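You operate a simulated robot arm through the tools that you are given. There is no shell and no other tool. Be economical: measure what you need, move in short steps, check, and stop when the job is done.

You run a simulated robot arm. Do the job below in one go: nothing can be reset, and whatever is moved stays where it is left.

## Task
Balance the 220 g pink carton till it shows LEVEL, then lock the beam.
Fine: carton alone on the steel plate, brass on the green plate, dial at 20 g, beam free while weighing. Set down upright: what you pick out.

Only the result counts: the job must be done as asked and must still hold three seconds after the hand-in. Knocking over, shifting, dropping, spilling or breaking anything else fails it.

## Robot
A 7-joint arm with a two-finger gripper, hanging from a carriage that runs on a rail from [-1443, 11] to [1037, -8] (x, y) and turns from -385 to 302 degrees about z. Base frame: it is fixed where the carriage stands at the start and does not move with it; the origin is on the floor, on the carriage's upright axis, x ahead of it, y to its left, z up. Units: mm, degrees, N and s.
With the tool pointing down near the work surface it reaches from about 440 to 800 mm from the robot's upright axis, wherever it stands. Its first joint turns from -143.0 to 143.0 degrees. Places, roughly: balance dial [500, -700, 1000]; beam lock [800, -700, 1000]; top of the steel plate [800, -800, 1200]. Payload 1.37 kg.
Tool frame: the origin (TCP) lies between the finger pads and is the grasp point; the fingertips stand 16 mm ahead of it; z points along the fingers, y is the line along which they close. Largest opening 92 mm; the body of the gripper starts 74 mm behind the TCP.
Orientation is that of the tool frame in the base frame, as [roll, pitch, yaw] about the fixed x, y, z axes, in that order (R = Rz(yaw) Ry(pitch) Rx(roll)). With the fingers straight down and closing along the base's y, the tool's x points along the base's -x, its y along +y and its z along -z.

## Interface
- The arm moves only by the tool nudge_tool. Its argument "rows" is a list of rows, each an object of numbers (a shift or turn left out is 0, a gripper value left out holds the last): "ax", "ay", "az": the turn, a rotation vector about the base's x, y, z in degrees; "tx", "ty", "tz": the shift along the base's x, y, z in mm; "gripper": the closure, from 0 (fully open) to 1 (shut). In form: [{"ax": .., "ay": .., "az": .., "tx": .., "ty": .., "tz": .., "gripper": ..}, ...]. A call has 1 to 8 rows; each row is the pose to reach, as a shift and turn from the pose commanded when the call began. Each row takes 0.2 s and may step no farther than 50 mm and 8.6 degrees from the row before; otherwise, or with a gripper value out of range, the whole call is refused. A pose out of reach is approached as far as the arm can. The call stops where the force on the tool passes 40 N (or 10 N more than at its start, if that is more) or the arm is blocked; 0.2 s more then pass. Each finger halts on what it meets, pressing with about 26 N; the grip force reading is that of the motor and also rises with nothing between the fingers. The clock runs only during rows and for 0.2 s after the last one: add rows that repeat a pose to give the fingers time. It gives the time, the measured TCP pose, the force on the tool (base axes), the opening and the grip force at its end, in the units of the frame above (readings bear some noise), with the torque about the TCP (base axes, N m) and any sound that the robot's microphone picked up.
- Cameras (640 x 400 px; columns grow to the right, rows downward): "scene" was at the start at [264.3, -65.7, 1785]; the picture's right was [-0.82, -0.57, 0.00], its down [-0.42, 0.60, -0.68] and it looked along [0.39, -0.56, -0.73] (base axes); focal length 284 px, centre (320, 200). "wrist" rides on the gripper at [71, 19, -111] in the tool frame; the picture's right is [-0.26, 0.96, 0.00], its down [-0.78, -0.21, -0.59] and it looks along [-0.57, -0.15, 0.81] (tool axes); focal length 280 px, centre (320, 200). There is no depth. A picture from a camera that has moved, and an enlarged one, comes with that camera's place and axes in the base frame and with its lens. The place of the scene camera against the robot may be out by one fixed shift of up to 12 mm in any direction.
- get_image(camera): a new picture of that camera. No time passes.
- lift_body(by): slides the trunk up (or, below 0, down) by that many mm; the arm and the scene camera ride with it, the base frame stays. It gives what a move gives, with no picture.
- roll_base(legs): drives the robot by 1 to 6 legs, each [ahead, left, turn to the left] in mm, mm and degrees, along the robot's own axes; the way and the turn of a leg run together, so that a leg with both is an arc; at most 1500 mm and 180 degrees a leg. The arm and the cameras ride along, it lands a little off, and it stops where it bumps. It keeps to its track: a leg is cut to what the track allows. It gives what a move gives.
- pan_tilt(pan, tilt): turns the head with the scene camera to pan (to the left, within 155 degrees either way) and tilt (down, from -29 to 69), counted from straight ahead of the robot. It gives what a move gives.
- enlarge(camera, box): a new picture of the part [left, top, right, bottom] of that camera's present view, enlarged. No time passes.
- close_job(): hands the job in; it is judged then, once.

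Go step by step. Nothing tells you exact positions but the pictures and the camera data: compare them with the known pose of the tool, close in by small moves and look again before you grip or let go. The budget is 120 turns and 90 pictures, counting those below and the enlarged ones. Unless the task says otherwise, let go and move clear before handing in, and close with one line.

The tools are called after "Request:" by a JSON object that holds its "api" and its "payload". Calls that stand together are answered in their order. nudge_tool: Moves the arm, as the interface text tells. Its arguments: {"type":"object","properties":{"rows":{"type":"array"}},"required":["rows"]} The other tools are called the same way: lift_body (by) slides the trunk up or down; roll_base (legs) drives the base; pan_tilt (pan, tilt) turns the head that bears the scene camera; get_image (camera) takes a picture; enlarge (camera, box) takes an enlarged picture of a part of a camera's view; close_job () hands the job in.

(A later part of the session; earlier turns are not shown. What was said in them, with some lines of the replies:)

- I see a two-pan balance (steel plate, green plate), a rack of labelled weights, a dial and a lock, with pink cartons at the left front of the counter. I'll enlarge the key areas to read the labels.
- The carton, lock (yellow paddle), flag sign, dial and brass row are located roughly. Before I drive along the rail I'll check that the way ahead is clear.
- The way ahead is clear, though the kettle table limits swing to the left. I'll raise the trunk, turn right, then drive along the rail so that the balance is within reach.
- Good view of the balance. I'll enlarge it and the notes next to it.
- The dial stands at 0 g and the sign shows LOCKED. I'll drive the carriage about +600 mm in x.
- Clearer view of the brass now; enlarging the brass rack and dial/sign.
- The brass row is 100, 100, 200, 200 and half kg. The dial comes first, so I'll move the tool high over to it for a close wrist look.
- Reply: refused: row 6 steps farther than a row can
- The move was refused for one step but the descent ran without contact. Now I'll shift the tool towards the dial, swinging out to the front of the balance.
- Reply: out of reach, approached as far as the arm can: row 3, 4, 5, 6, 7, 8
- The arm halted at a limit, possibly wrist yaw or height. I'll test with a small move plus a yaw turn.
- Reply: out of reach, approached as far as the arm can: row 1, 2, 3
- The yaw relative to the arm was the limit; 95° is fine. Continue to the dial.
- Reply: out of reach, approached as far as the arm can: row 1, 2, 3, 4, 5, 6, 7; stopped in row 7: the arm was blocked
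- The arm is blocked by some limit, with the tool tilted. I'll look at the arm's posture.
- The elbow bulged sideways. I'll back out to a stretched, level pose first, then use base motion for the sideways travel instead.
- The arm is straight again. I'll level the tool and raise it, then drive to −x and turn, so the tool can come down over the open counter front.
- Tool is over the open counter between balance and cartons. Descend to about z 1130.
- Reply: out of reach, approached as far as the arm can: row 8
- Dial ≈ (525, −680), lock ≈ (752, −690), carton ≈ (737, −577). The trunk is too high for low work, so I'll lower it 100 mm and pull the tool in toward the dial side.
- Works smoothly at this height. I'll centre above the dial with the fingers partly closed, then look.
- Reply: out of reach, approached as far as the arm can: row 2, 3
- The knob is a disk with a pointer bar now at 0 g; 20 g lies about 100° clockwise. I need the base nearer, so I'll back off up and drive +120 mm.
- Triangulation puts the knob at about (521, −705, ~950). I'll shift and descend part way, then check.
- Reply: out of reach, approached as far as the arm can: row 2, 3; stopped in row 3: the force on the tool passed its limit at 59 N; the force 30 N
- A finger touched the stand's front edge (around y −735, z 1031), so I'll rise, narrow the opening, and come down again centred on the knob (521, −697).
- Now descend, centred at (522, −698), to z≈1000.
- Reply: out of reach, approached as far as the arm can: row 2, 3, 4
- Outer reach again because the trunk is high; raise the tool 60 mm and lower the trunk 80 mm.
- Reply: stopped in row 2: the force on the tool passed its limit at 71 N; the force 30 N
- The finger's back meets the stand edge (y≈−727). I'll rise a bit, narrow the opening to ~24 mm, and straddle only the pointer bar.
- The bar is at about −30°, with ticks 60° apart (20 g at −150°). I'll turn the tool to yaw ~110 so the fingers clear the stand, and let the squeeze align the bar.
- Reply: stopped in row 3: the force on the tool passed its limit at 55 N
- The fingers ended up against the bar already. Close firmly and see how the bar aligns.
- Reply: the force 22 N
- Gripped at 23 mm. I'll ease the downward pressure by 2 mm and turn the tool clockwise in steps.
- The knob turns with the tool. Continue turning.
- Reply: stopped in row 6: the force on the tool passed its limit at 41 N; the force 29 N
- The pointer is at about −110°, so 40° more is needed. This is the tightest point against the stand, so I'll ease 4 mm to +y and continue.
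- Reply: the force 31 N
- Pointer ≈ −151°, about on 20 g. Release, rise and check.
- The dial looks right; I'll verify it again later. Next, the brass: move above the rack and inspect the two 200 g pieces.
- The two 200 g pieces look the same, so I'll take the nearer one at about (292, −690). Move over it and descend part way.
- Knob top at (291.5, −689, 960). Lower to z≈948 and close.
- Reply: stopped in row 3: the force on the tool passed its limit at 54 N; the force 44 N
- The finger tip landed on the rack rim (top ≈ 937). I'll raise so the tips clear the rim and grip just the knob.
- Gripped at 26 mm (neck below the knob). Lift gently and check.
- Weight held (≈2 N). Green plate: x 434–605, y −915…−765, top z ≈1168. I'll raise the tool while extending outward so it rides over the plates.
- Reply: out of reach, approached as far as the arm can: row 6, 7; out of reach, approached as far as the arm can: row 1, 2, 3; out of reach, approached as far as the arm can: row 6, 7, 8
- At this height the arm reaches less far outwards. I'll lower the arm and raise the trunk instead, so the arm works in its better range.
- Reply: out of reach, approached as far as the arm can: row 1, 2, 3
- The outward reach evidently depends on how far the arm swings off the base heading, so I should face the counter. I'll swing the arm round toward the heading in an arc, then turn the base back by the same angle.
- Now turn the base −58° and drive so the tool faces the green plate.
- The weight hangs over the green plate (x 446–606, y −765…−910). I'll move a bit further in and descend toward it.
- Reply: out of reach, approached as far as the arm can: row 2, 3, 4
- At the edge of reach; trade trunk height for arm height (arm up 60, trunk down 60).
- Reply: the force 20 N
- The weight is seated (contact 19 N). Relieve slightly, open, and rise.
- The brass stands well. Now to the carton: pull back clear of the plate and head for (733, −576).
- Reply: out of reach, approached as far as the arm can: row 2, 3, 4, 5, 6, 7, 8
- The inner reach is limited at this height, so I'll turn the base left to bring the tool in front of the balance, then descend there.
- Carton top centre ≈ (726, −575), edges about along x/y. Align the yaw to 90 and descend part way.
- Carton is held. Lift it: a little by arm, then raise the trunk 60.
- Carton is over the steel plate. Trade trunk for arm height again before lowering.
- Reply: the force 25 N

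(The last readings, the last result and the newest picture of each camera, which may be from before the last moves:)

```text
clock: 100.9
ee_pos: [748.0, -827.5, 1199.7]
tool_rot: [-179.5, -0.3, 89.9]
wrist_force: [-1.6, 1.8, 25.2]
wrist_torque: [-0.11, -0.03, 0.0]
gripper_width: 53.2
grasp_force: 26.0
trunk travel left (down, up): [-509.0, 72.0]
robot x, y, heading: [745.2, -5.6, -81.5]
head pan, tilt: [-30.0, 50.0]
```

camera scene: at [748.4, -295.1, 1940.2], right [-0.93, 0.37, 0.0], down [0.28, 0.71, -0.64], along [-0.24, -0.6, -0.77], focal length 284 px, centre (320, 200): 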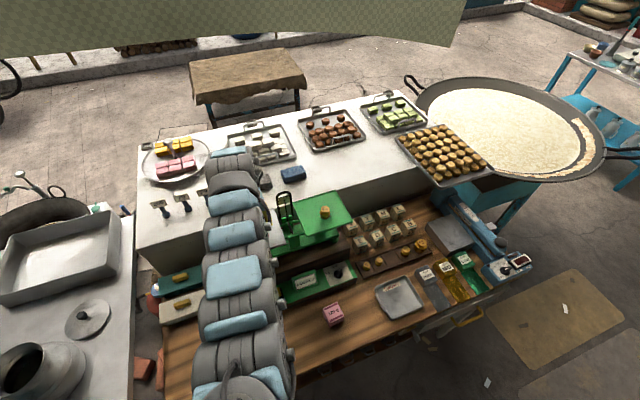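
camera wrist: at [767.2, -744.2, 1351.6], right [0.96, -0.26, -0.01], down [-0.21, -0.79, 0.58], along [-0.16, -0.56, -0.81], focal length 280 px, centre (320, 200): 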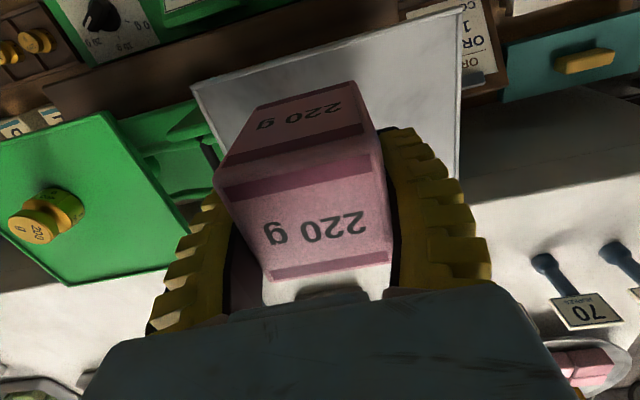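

Contact. Ease off, open, and rise straight up.

Request:
{"api": "nudge_tool", "payload": {"rows": [{"tz": 5}, {"tz": 5, "gripper": 0.3}, {"tz": 5, "gripper": 0.15}, {"tz": 5, "gripper": 0}, {"tz": 35, "gripper": 0}, {"tz": 75, "gripper": 0}, {"tz": 110, "gripper": 0}]}}

Request:
{"api": "get_image", "payload": {"camera": "wrist"}}

```text
clock: 102.5
ee_pos: [748.2, -823.9, 1305.3]
tool_rot: [-179.5, -0.6, 90.0]
wrist_force: [1.2, 1.1, -0.2]
wrist_torque: [-0.06, 0.0, 0.0]
gripper_width: 91.9
grasp_force: 0.1
trunk travel left (down, up): [-509.0, 72.0]
robot x, y, heading: [747.1, -3.1, -81.6]
head pan, tilt: [-30.0, 50.0]
```

```text
26 pictures are left
camera wrist: at [768.3, -753.9, 1418.7], right [0.96, -0.26, -0.01], down [-0.21, -0.79, 0.58], along [-0.16, -0.56, -0.81], focal length 280 px, centre (320, 200)
```

wrist: 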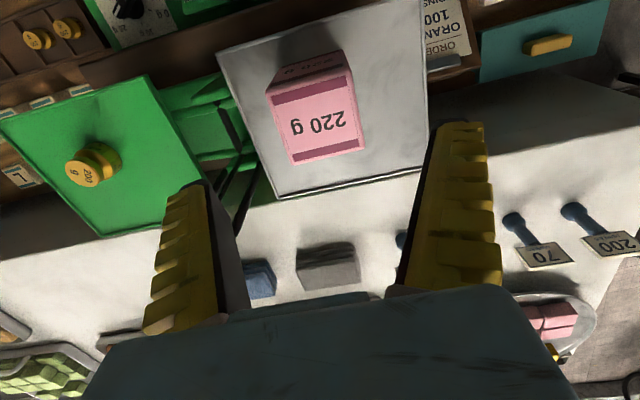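

Carton stands on the steel plate. Now retreat in front of the balance and close the fingers for pressing the lock paddle.

Request:
{"api": "nudge_tool", "payload": {"rows": [{"ty": 40}, {"ty": 78}, {"ty": 85, "tz": -40}, {"ty": 105, "tz": -80}, {"ty": 135, "tz": -115}, {"ty": 170, "tz": -145, "gripper": 1}, {"ty": 205, "tz": -170, "gripper": 1}, {"ty": 205, "tz": -190, "gripper": 1}]}}

Request:
{"api": "get_image", "payload": {"camera": "wrist"}}

```text
clock: 104.3
ee_pos: [747.0, -619.3, 1116.6]
tool_rot: [-179.5, -0.6, 89.9]
wrist_force: [-0.5, -0.4, -0.2]
wrist_torque: [0.02, 0.03, 0.01]
gripper_width: 0.0
grasp_force: 25.8
out of reach, approached as far as the arm can: row 3, 4, 5, 6
trunk travel left (down, up): [-509.0, 72.0]
robot x, y, heading: [745.2, -7.4, -81.7]
head pan, tilt: [-30.0, 50.0]
```

```text
25 pictures are left
camera wrist: at [767.2, -549.1, 1229.3], right [0.96, -0.26, -0.01], down [-0.21, -0.79, 0.58], along [-0.16, -0.56, -0.81], focal length 280 px, centre (320, 200)
```

wrist: 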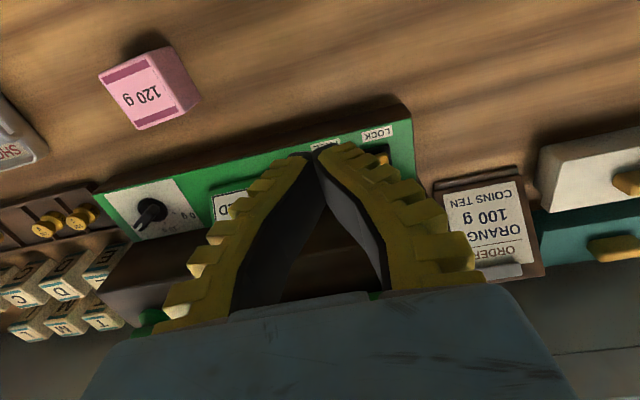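

Request:
{"api": "nudge_tool", "payload": {"rows": [{"tx": -40, "ty": 5}, {"tx": -75, "ty": 5}]}}

Request:
{"api": "enlarge", "payload": {"camera": "wrist", "box": [300, 80, 500, 220]}}

Request:
{"api": "enlarge", "payload": {"camera": "scene", "box": [270, 180, 370, 310]}}

```text
clock: 104.9
ee_pos: [670.3, -613.4, 1117.8]
tool_rot: [-179.6, -0.6, 90.0]
wrist_force: [1.2, -0.1, -0.5]
wrist_torque: [0.04, 0.02, 0.02]
gripper_width: 0.0
grasp_force: 26.1
trunk travel left (down, up): [-509.0, 72.0]
robot x, y, heading: [744.2, -5.2, -81.6]
head pan, tilt: [-30.0, 50.0]
```

```text
2.86 times, centred on (400, 150) of wrist
camera zoom: at [691.1, -543.7, 1229.9], right [0.96, -0.26, -0.01], down [-0.21, -0.79, 0.58], along [-0.16, -0.56, -0.81], focal length 801 px, centre (91, 343)
```

zoom: 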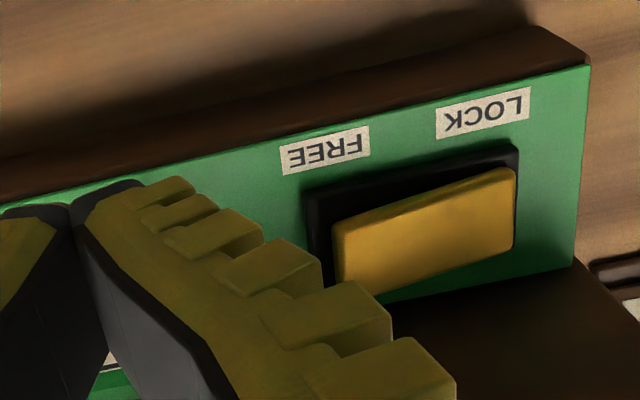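

```text
3.08 times, centred on (320, 245) of scene
camera zoom: at [748.5, -295.3, 1870.3], right [-0.93, 0.37, 0.0], down [0.28, 0.71, -0.64], along [-0.24, -0.6, -0.77], focal length 873 px, centre (320, 62)
```

zoom: 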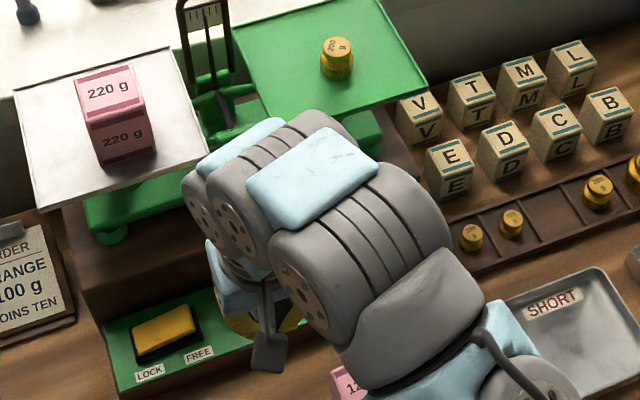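

The FREE end (−x side, ≈(746, −713)) is raised and the LOCK end is pressed in. I'll lean the tool about 12° away from the plate and approach the FREE end.

Request:
{"api": "nudge_tool", "payload": {"rows": [{"tx": 30, "ty": -15, "ax": -4}, {"tx": 60, "ty": -40, "ax": -8}, {"tx": 76, "ty": -70, "tz": -30, "ax": -12}, {"tx": 76, "ty": -92, "tz": -70, "ax": -12}, {"tx": 76, "ty": -92, "tz": -95, "ax": -12}, {"tx": 76, "ty": -92, "tz": -95, "ax": -12}]}}

Request:
{"api": "get_image", "payload": {"camera": "wrist"}}

Request:
{"api": "get_image", "payload": {"camera": "scene"}}

```text
clock: 106.3
ee_pos: [748.1, -706.1, 1021.5]
tool_rot: [-179.6, 11.4, 89.9]
wrist_force: [0.8, 1.1, 0.4]
wrist_torque: [0.01, 0.01, 0.0]
gripper_width: 0.0
grasp_force: 26.4
trunk travel left (down, up): [-509.0, 72.0]
robot x, y, heading: [745.6, -2.8, -81.8]
head pan, tilt: [-30.0, 50.0]
```

```text
22 pictures are left
camera wrist: at [769.4, -614.6, 1117.5], right [0.96, -0.26, 0.04], down [-0.21, -0.65, 0.73], along [-0.16, -0.72, -0.68], focal length 280 px, centre (320, 200)
```

wrist: 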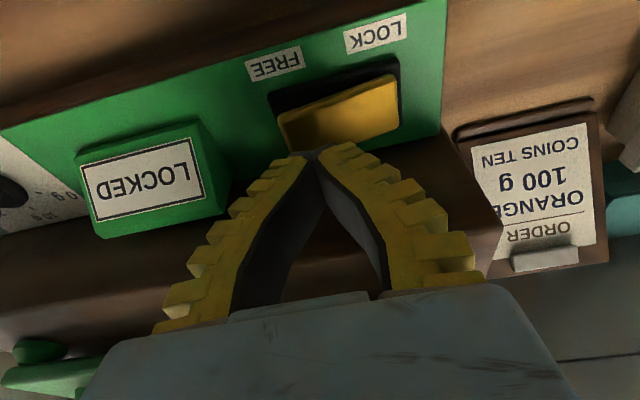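

```text
21 pictures are left
camera scene: at [748.4, -295.2, 1870.3], right [-0.93, 0.37, 0.0], down [0.28, 0.71, -0.64], along [-0.24, -0.6, -0.77], focal length 284 px, centre (320, 200)
```

scene: 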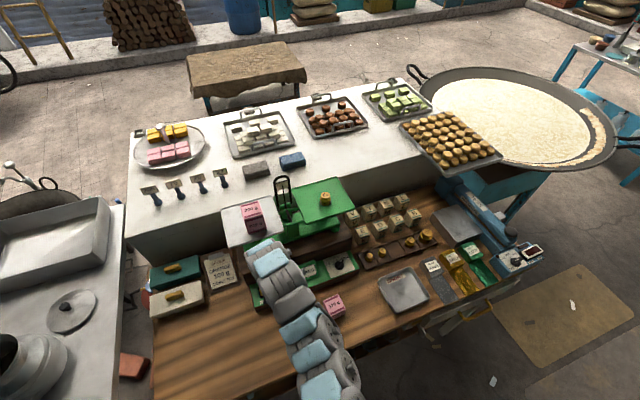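

Now press down on the FREE end in small steps.

Request:
{"api": "nudge_tool", "payload": {"rows": [{"tx": -4, "ty": -2, "tz": -15}, {"tx": -4, "ty": -2, "tz": -30}, {"tx": -4, "ty": -2, "tz": -38}, {"tx": -4, "ty": -2, "tz": -44}, {"tx": -4, "ty": -2, "tz": -48}]}}

Request:
{"api": "get_image", "payload": {"camera": "wrist"}}

```text
clock: 107.0
ee_pos: [742.7, -712.4, 997.3]
tool_rot: [-179.3, 11.9, 90.0]
wrist_force: [-2.5, 13.6, 23.0]
wrist_torque: [0.37, -0.29, 0.22]
gripper_width: 0.0
grasp_force: 26.0
trunk travel left (down, up): [-509.0, 72.0]
robot x, y, heading: [747.3, -8.5, -81.8]
head pan, tilt: [-30.0, 50.0]
stopped in row 3: the force on the tool passed its limit at 52 N (the readings are from after the stop); the commanded pose is now the measured one
```

```text
20 pictures are left
camera wrist: at [763.5, -618.6, 1091.6], right [0.97, -0.26, 0.04], down [-0.2, -0.64, 0.74], along [-0.16, -0.72, -0.67], focal length 280 px, centre (320, 200)
```

wrist: 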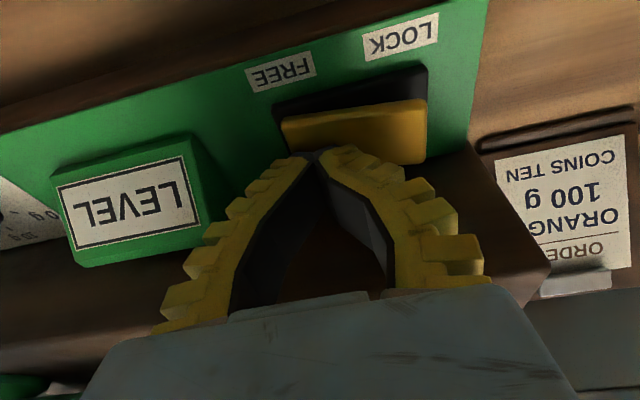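

The beam is free and the sign shows LEVEL. I'll lift off and wait to see that it stays so.

Request:
{"api": "nudge_tool", "payload": {"rows": [{"tz": 20, "ty": 2}, {"tz": 30, "ty": 6}, {"tz": 30, "ty": 6}, {"tz": 30, "ty": 6}, {"tz": 30, "ty": 6}, {"tz": 30, "ty": 6}, {"tz": 30, "ty": 6}, {"tz": 30, "ty": 6}]}}

Request:
{"api": "nudge_tool", "payload": {"rows": [{}, {}, {}, {}, {}, {}, {}, {}]}}

Request:
{"api": "get_image", "payload": {"camera": "wrist"}}

Request:
{"api": "enlarge", "payload": {"camera": "scene", "box": [220, 160, 380, 300]}}

```text
clock: 108.8
ee_pos: [743.9, -704.2, 1026.0]
tool_rot: [-179.4, 11.7, 90.0]
wrist_force: [-0.1, -0.4, 0.0]
wrist_torque: [-0.03, -0.01, 0.0]
gripper_width: 0.0
grasp_force: 26.3
trunk travel left (down, up): [-509.0, 72.0]
robot x, y, heading: [744.0, -5.1, -81.7]
head pan, tilt: [-30.0, 50.0]
```

```text
clock: 110.6
ee_pos: [743.9, -705.1, 1025.9]
tool_rot: [-179.4, 11.7, 90.1]
wrist_force: [0.4, 0.6, 0.5]
wrist_torque: [0.04, 0.03, 0.0]
gripper_width: 0.0
grasp_force: 26.4
trunk travel left (down, up): [-509.0, 72.0]
robot x, y, heading: [744.4, -8.3, -81.8]
head pan, tilt: [-30.0, 50.0]
```

```text
19 pictures are left
camera wrist: at [764.6, -612.8, 1120.5], right [0.97, -0.26, 0.04], down [-0.21, -0.64, 0.74], along [-0.16, -0.72, -0.67], focal length 280 px, centre (320, 200)
```

wrist: 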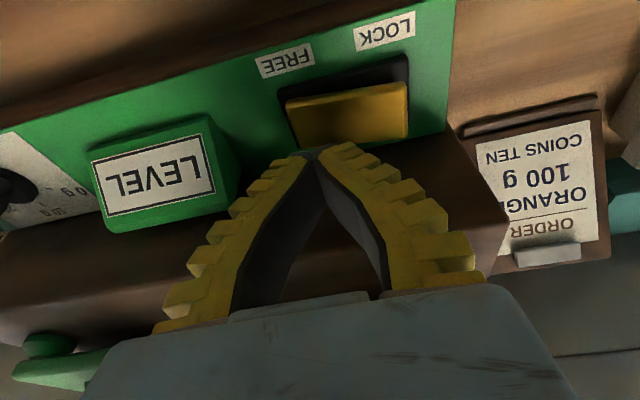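

```text
2.86 times, centred on (300, 230) of scene
camera zoom: at [748.2, -295.2, 1870.3], right [-0.93, 0.37, 0.0], down [0.28, 0.71, -0.64], along [-0.24, -0.6, -0.77], focal length 811 px, centre (377, 114)
```

zoom: 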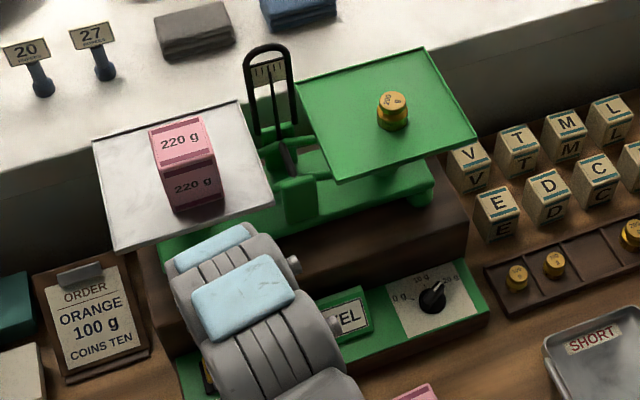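

Steady LEVEL, dial on 20 g, pointer centred. Now move to the LOCK end (≈(793, −711)) and press it.

Request:
{"api": "nudge_tool", "payload": {"rows": [{"tx": 25}, {"tx": 49, "ty": -3}, {"tx": 49, "ty": -6, "tz": -15}, {"tx": 49, "ty": -6, "tz": -25}, {"tx": 49, "ty": -6, "tz": -33}, {"tx": 49, "ty": -6, "tz": -40}, {"tx": 49, "ty": -6, "tz": -46}]}}

Request:
{"api": "get_image", "payload": {"camera": "wrist"}}

```text
clock: 111.9
ee_pos: [793.2, -711.2, 994.0]
tool_rot: [-179.4, 11.8, 90.2]
wrist_force: [1.2, 17.5, 33.9]
wrist_torque: [0.53, 0.5, -0.3]
gripper_width: 0.0
grasp_force: 26.6
trunk travel left (down, up): [-509.0, 72.0]
robot x, y, heading: [746.3, -8.1, -81.8]
head pan, tilt: [-30.0, 50.0]
stopped in row 6: the force on the tool passed its limit at 51 N (the readings are from after the stop); the commanded pose is now the measured one
```

```text
17 pictures are left
camera wrist: at [813.9, -618.5, 1088.6], right [0.97, -0.26, 0.04], down [-0.2, -0.64, 0.74], along [-0.16, -0.72, -0.67], focal length 280 px, centre (320, 200)
```

wrist: 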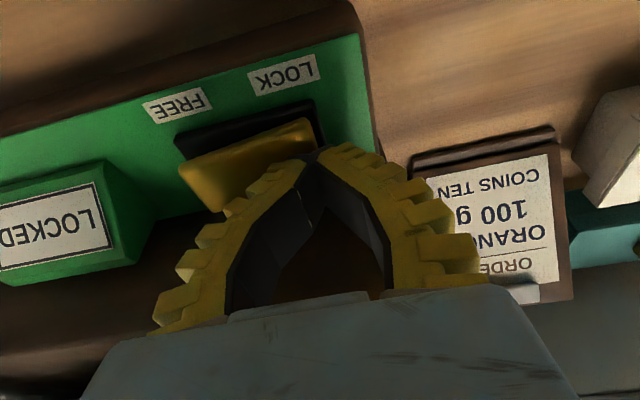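

LOCKED is shown. I'll lift off, back clear and check the whole scene once more.

Request:
{"api": "nudge_tool", "payload": {"rows": [{"tz": 25, "ty": 2}, {"tz": 60, "ty": 15}, {"tz": 90, "ty": 50}, {"tz": 110, "ty": 90, "ax": 6}, {"tz": 120, "ty": 120, "tx": 40, "ax": 12}, {"tz": 120, "ty": 140, "tx": 80, "ax": 12}]}}

Request:
{"api": "get_image", "payload": {"camera": "scene"}}

Request:
{"api": "enlarge", "payload": {"camera": "scene", "box": [200, 160, 440, 330]}}

```text
refused: row 5 steps farther than a row can; nothing moved
```

```text
16 pictures are left
camera scene: at [748.4, -295.2, 1870.9], right [-0.93, 0.37, 0.0], down [0.28, 0.71, -0.64], along [-0.24, -0.6, -0.77], focal length 284 px, centre (320, 200)
```

scene: 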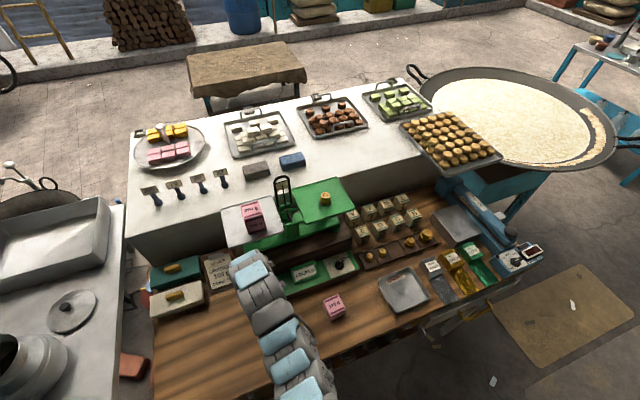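

```text
2.35 times, centred on (320, 245) of scene
camera zoom: at [748.4, -295.2, 1870.9], right [-0.93, 0.37, 0.0], down [0.28, 0.71, -0.64], along [-0.24, -0.6, -0.77], focal length 668 px, centre (320, 94)
```

zoom: 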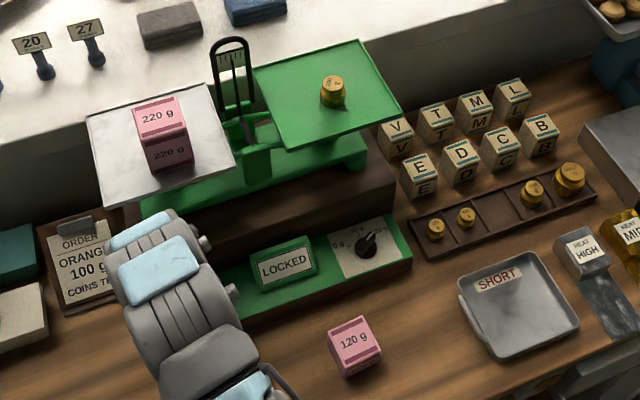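

One step was too long and the retreat was refused. I'll repeat it with shorter steps.

Request:
{"api": "nudge_tool", "payload": {"rows": [{"tz": 25, "ty": 2}, {"tz": 60, "ty": 15}, {"tz": 85, "ty": 45}, {"tz": 100, "ty": 80}, {"tz": 105, "ty": 115}, {"tz": 105, "ty": 130}]}}

Request:
{"api": "enlarge", "payload": {"camera": "scene", "box": [200, 160, 440, 330]}}

Request:
{"api": "get_image", "payload": {"camera": "wrist"}}

```text
clock: 113.3
ee_pos: [792.9, -579.8, 1098.1]
tool_rot: [-179.5, 11.7, 90.1]
wrist_force: [-0.1, -0.3, 0.4]
wrist_torque: [0.01, -0.01, -0.01]
gripper_width: 0.0
grasp_force: 26.2
trunk travel left (down, up): [-509.0, 72.0]
robot x, y, heading: [747.8, -3.3, -82.0]
head pan, tilt: [-30.0, 50.0]
```

```text
2.35 times, centred on (320, 245) of scene
camera zoom: at [748.3, -295.3, 1870.3], right [-0.93, 0.37, 0.0], down [0.28, 0.71, -0.64], along [-0.24, -0.6, -0.77], focal length 668 px, centre (320, 94)
```

zoom: 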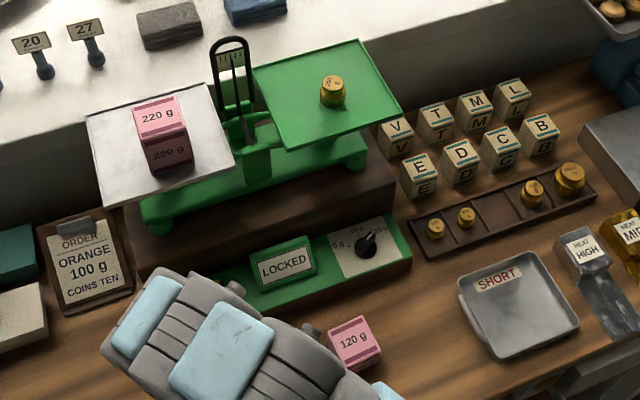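

```text
13 pictures are left
camera wrist: at [813.5, -487.5, 1192.8], right [0.97, -0.26, 0.04], down [-0.2, -0.64, 0.74], along [-0.16, -0.72, -0.67], focal length 280 px, centre (320, 200)
```

wrist: 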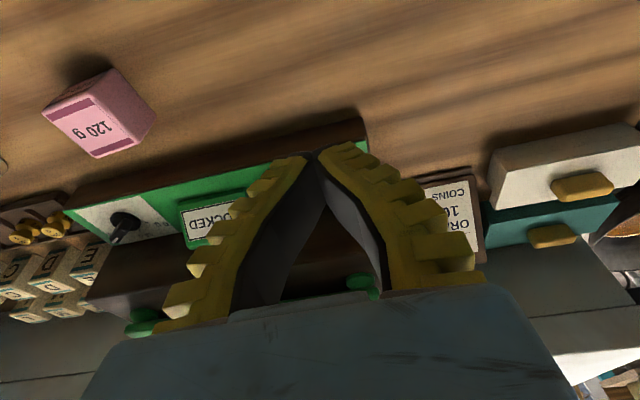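

The tool is clear and nothing else has been disturbed. The carton is on the steel plate, the 200 g brass on the green plate, the dial on 20 g, and the sign shows LOCKED after a steady LEVEL. Handing in.

Request:
{"api": "close_job", "payload": {}}

```text
The job is handed in.
```

The 220 g carton balanced against the 200 g brass with the dial at 20 g: the sign held steady at LEVEL, and the beam is now locked.
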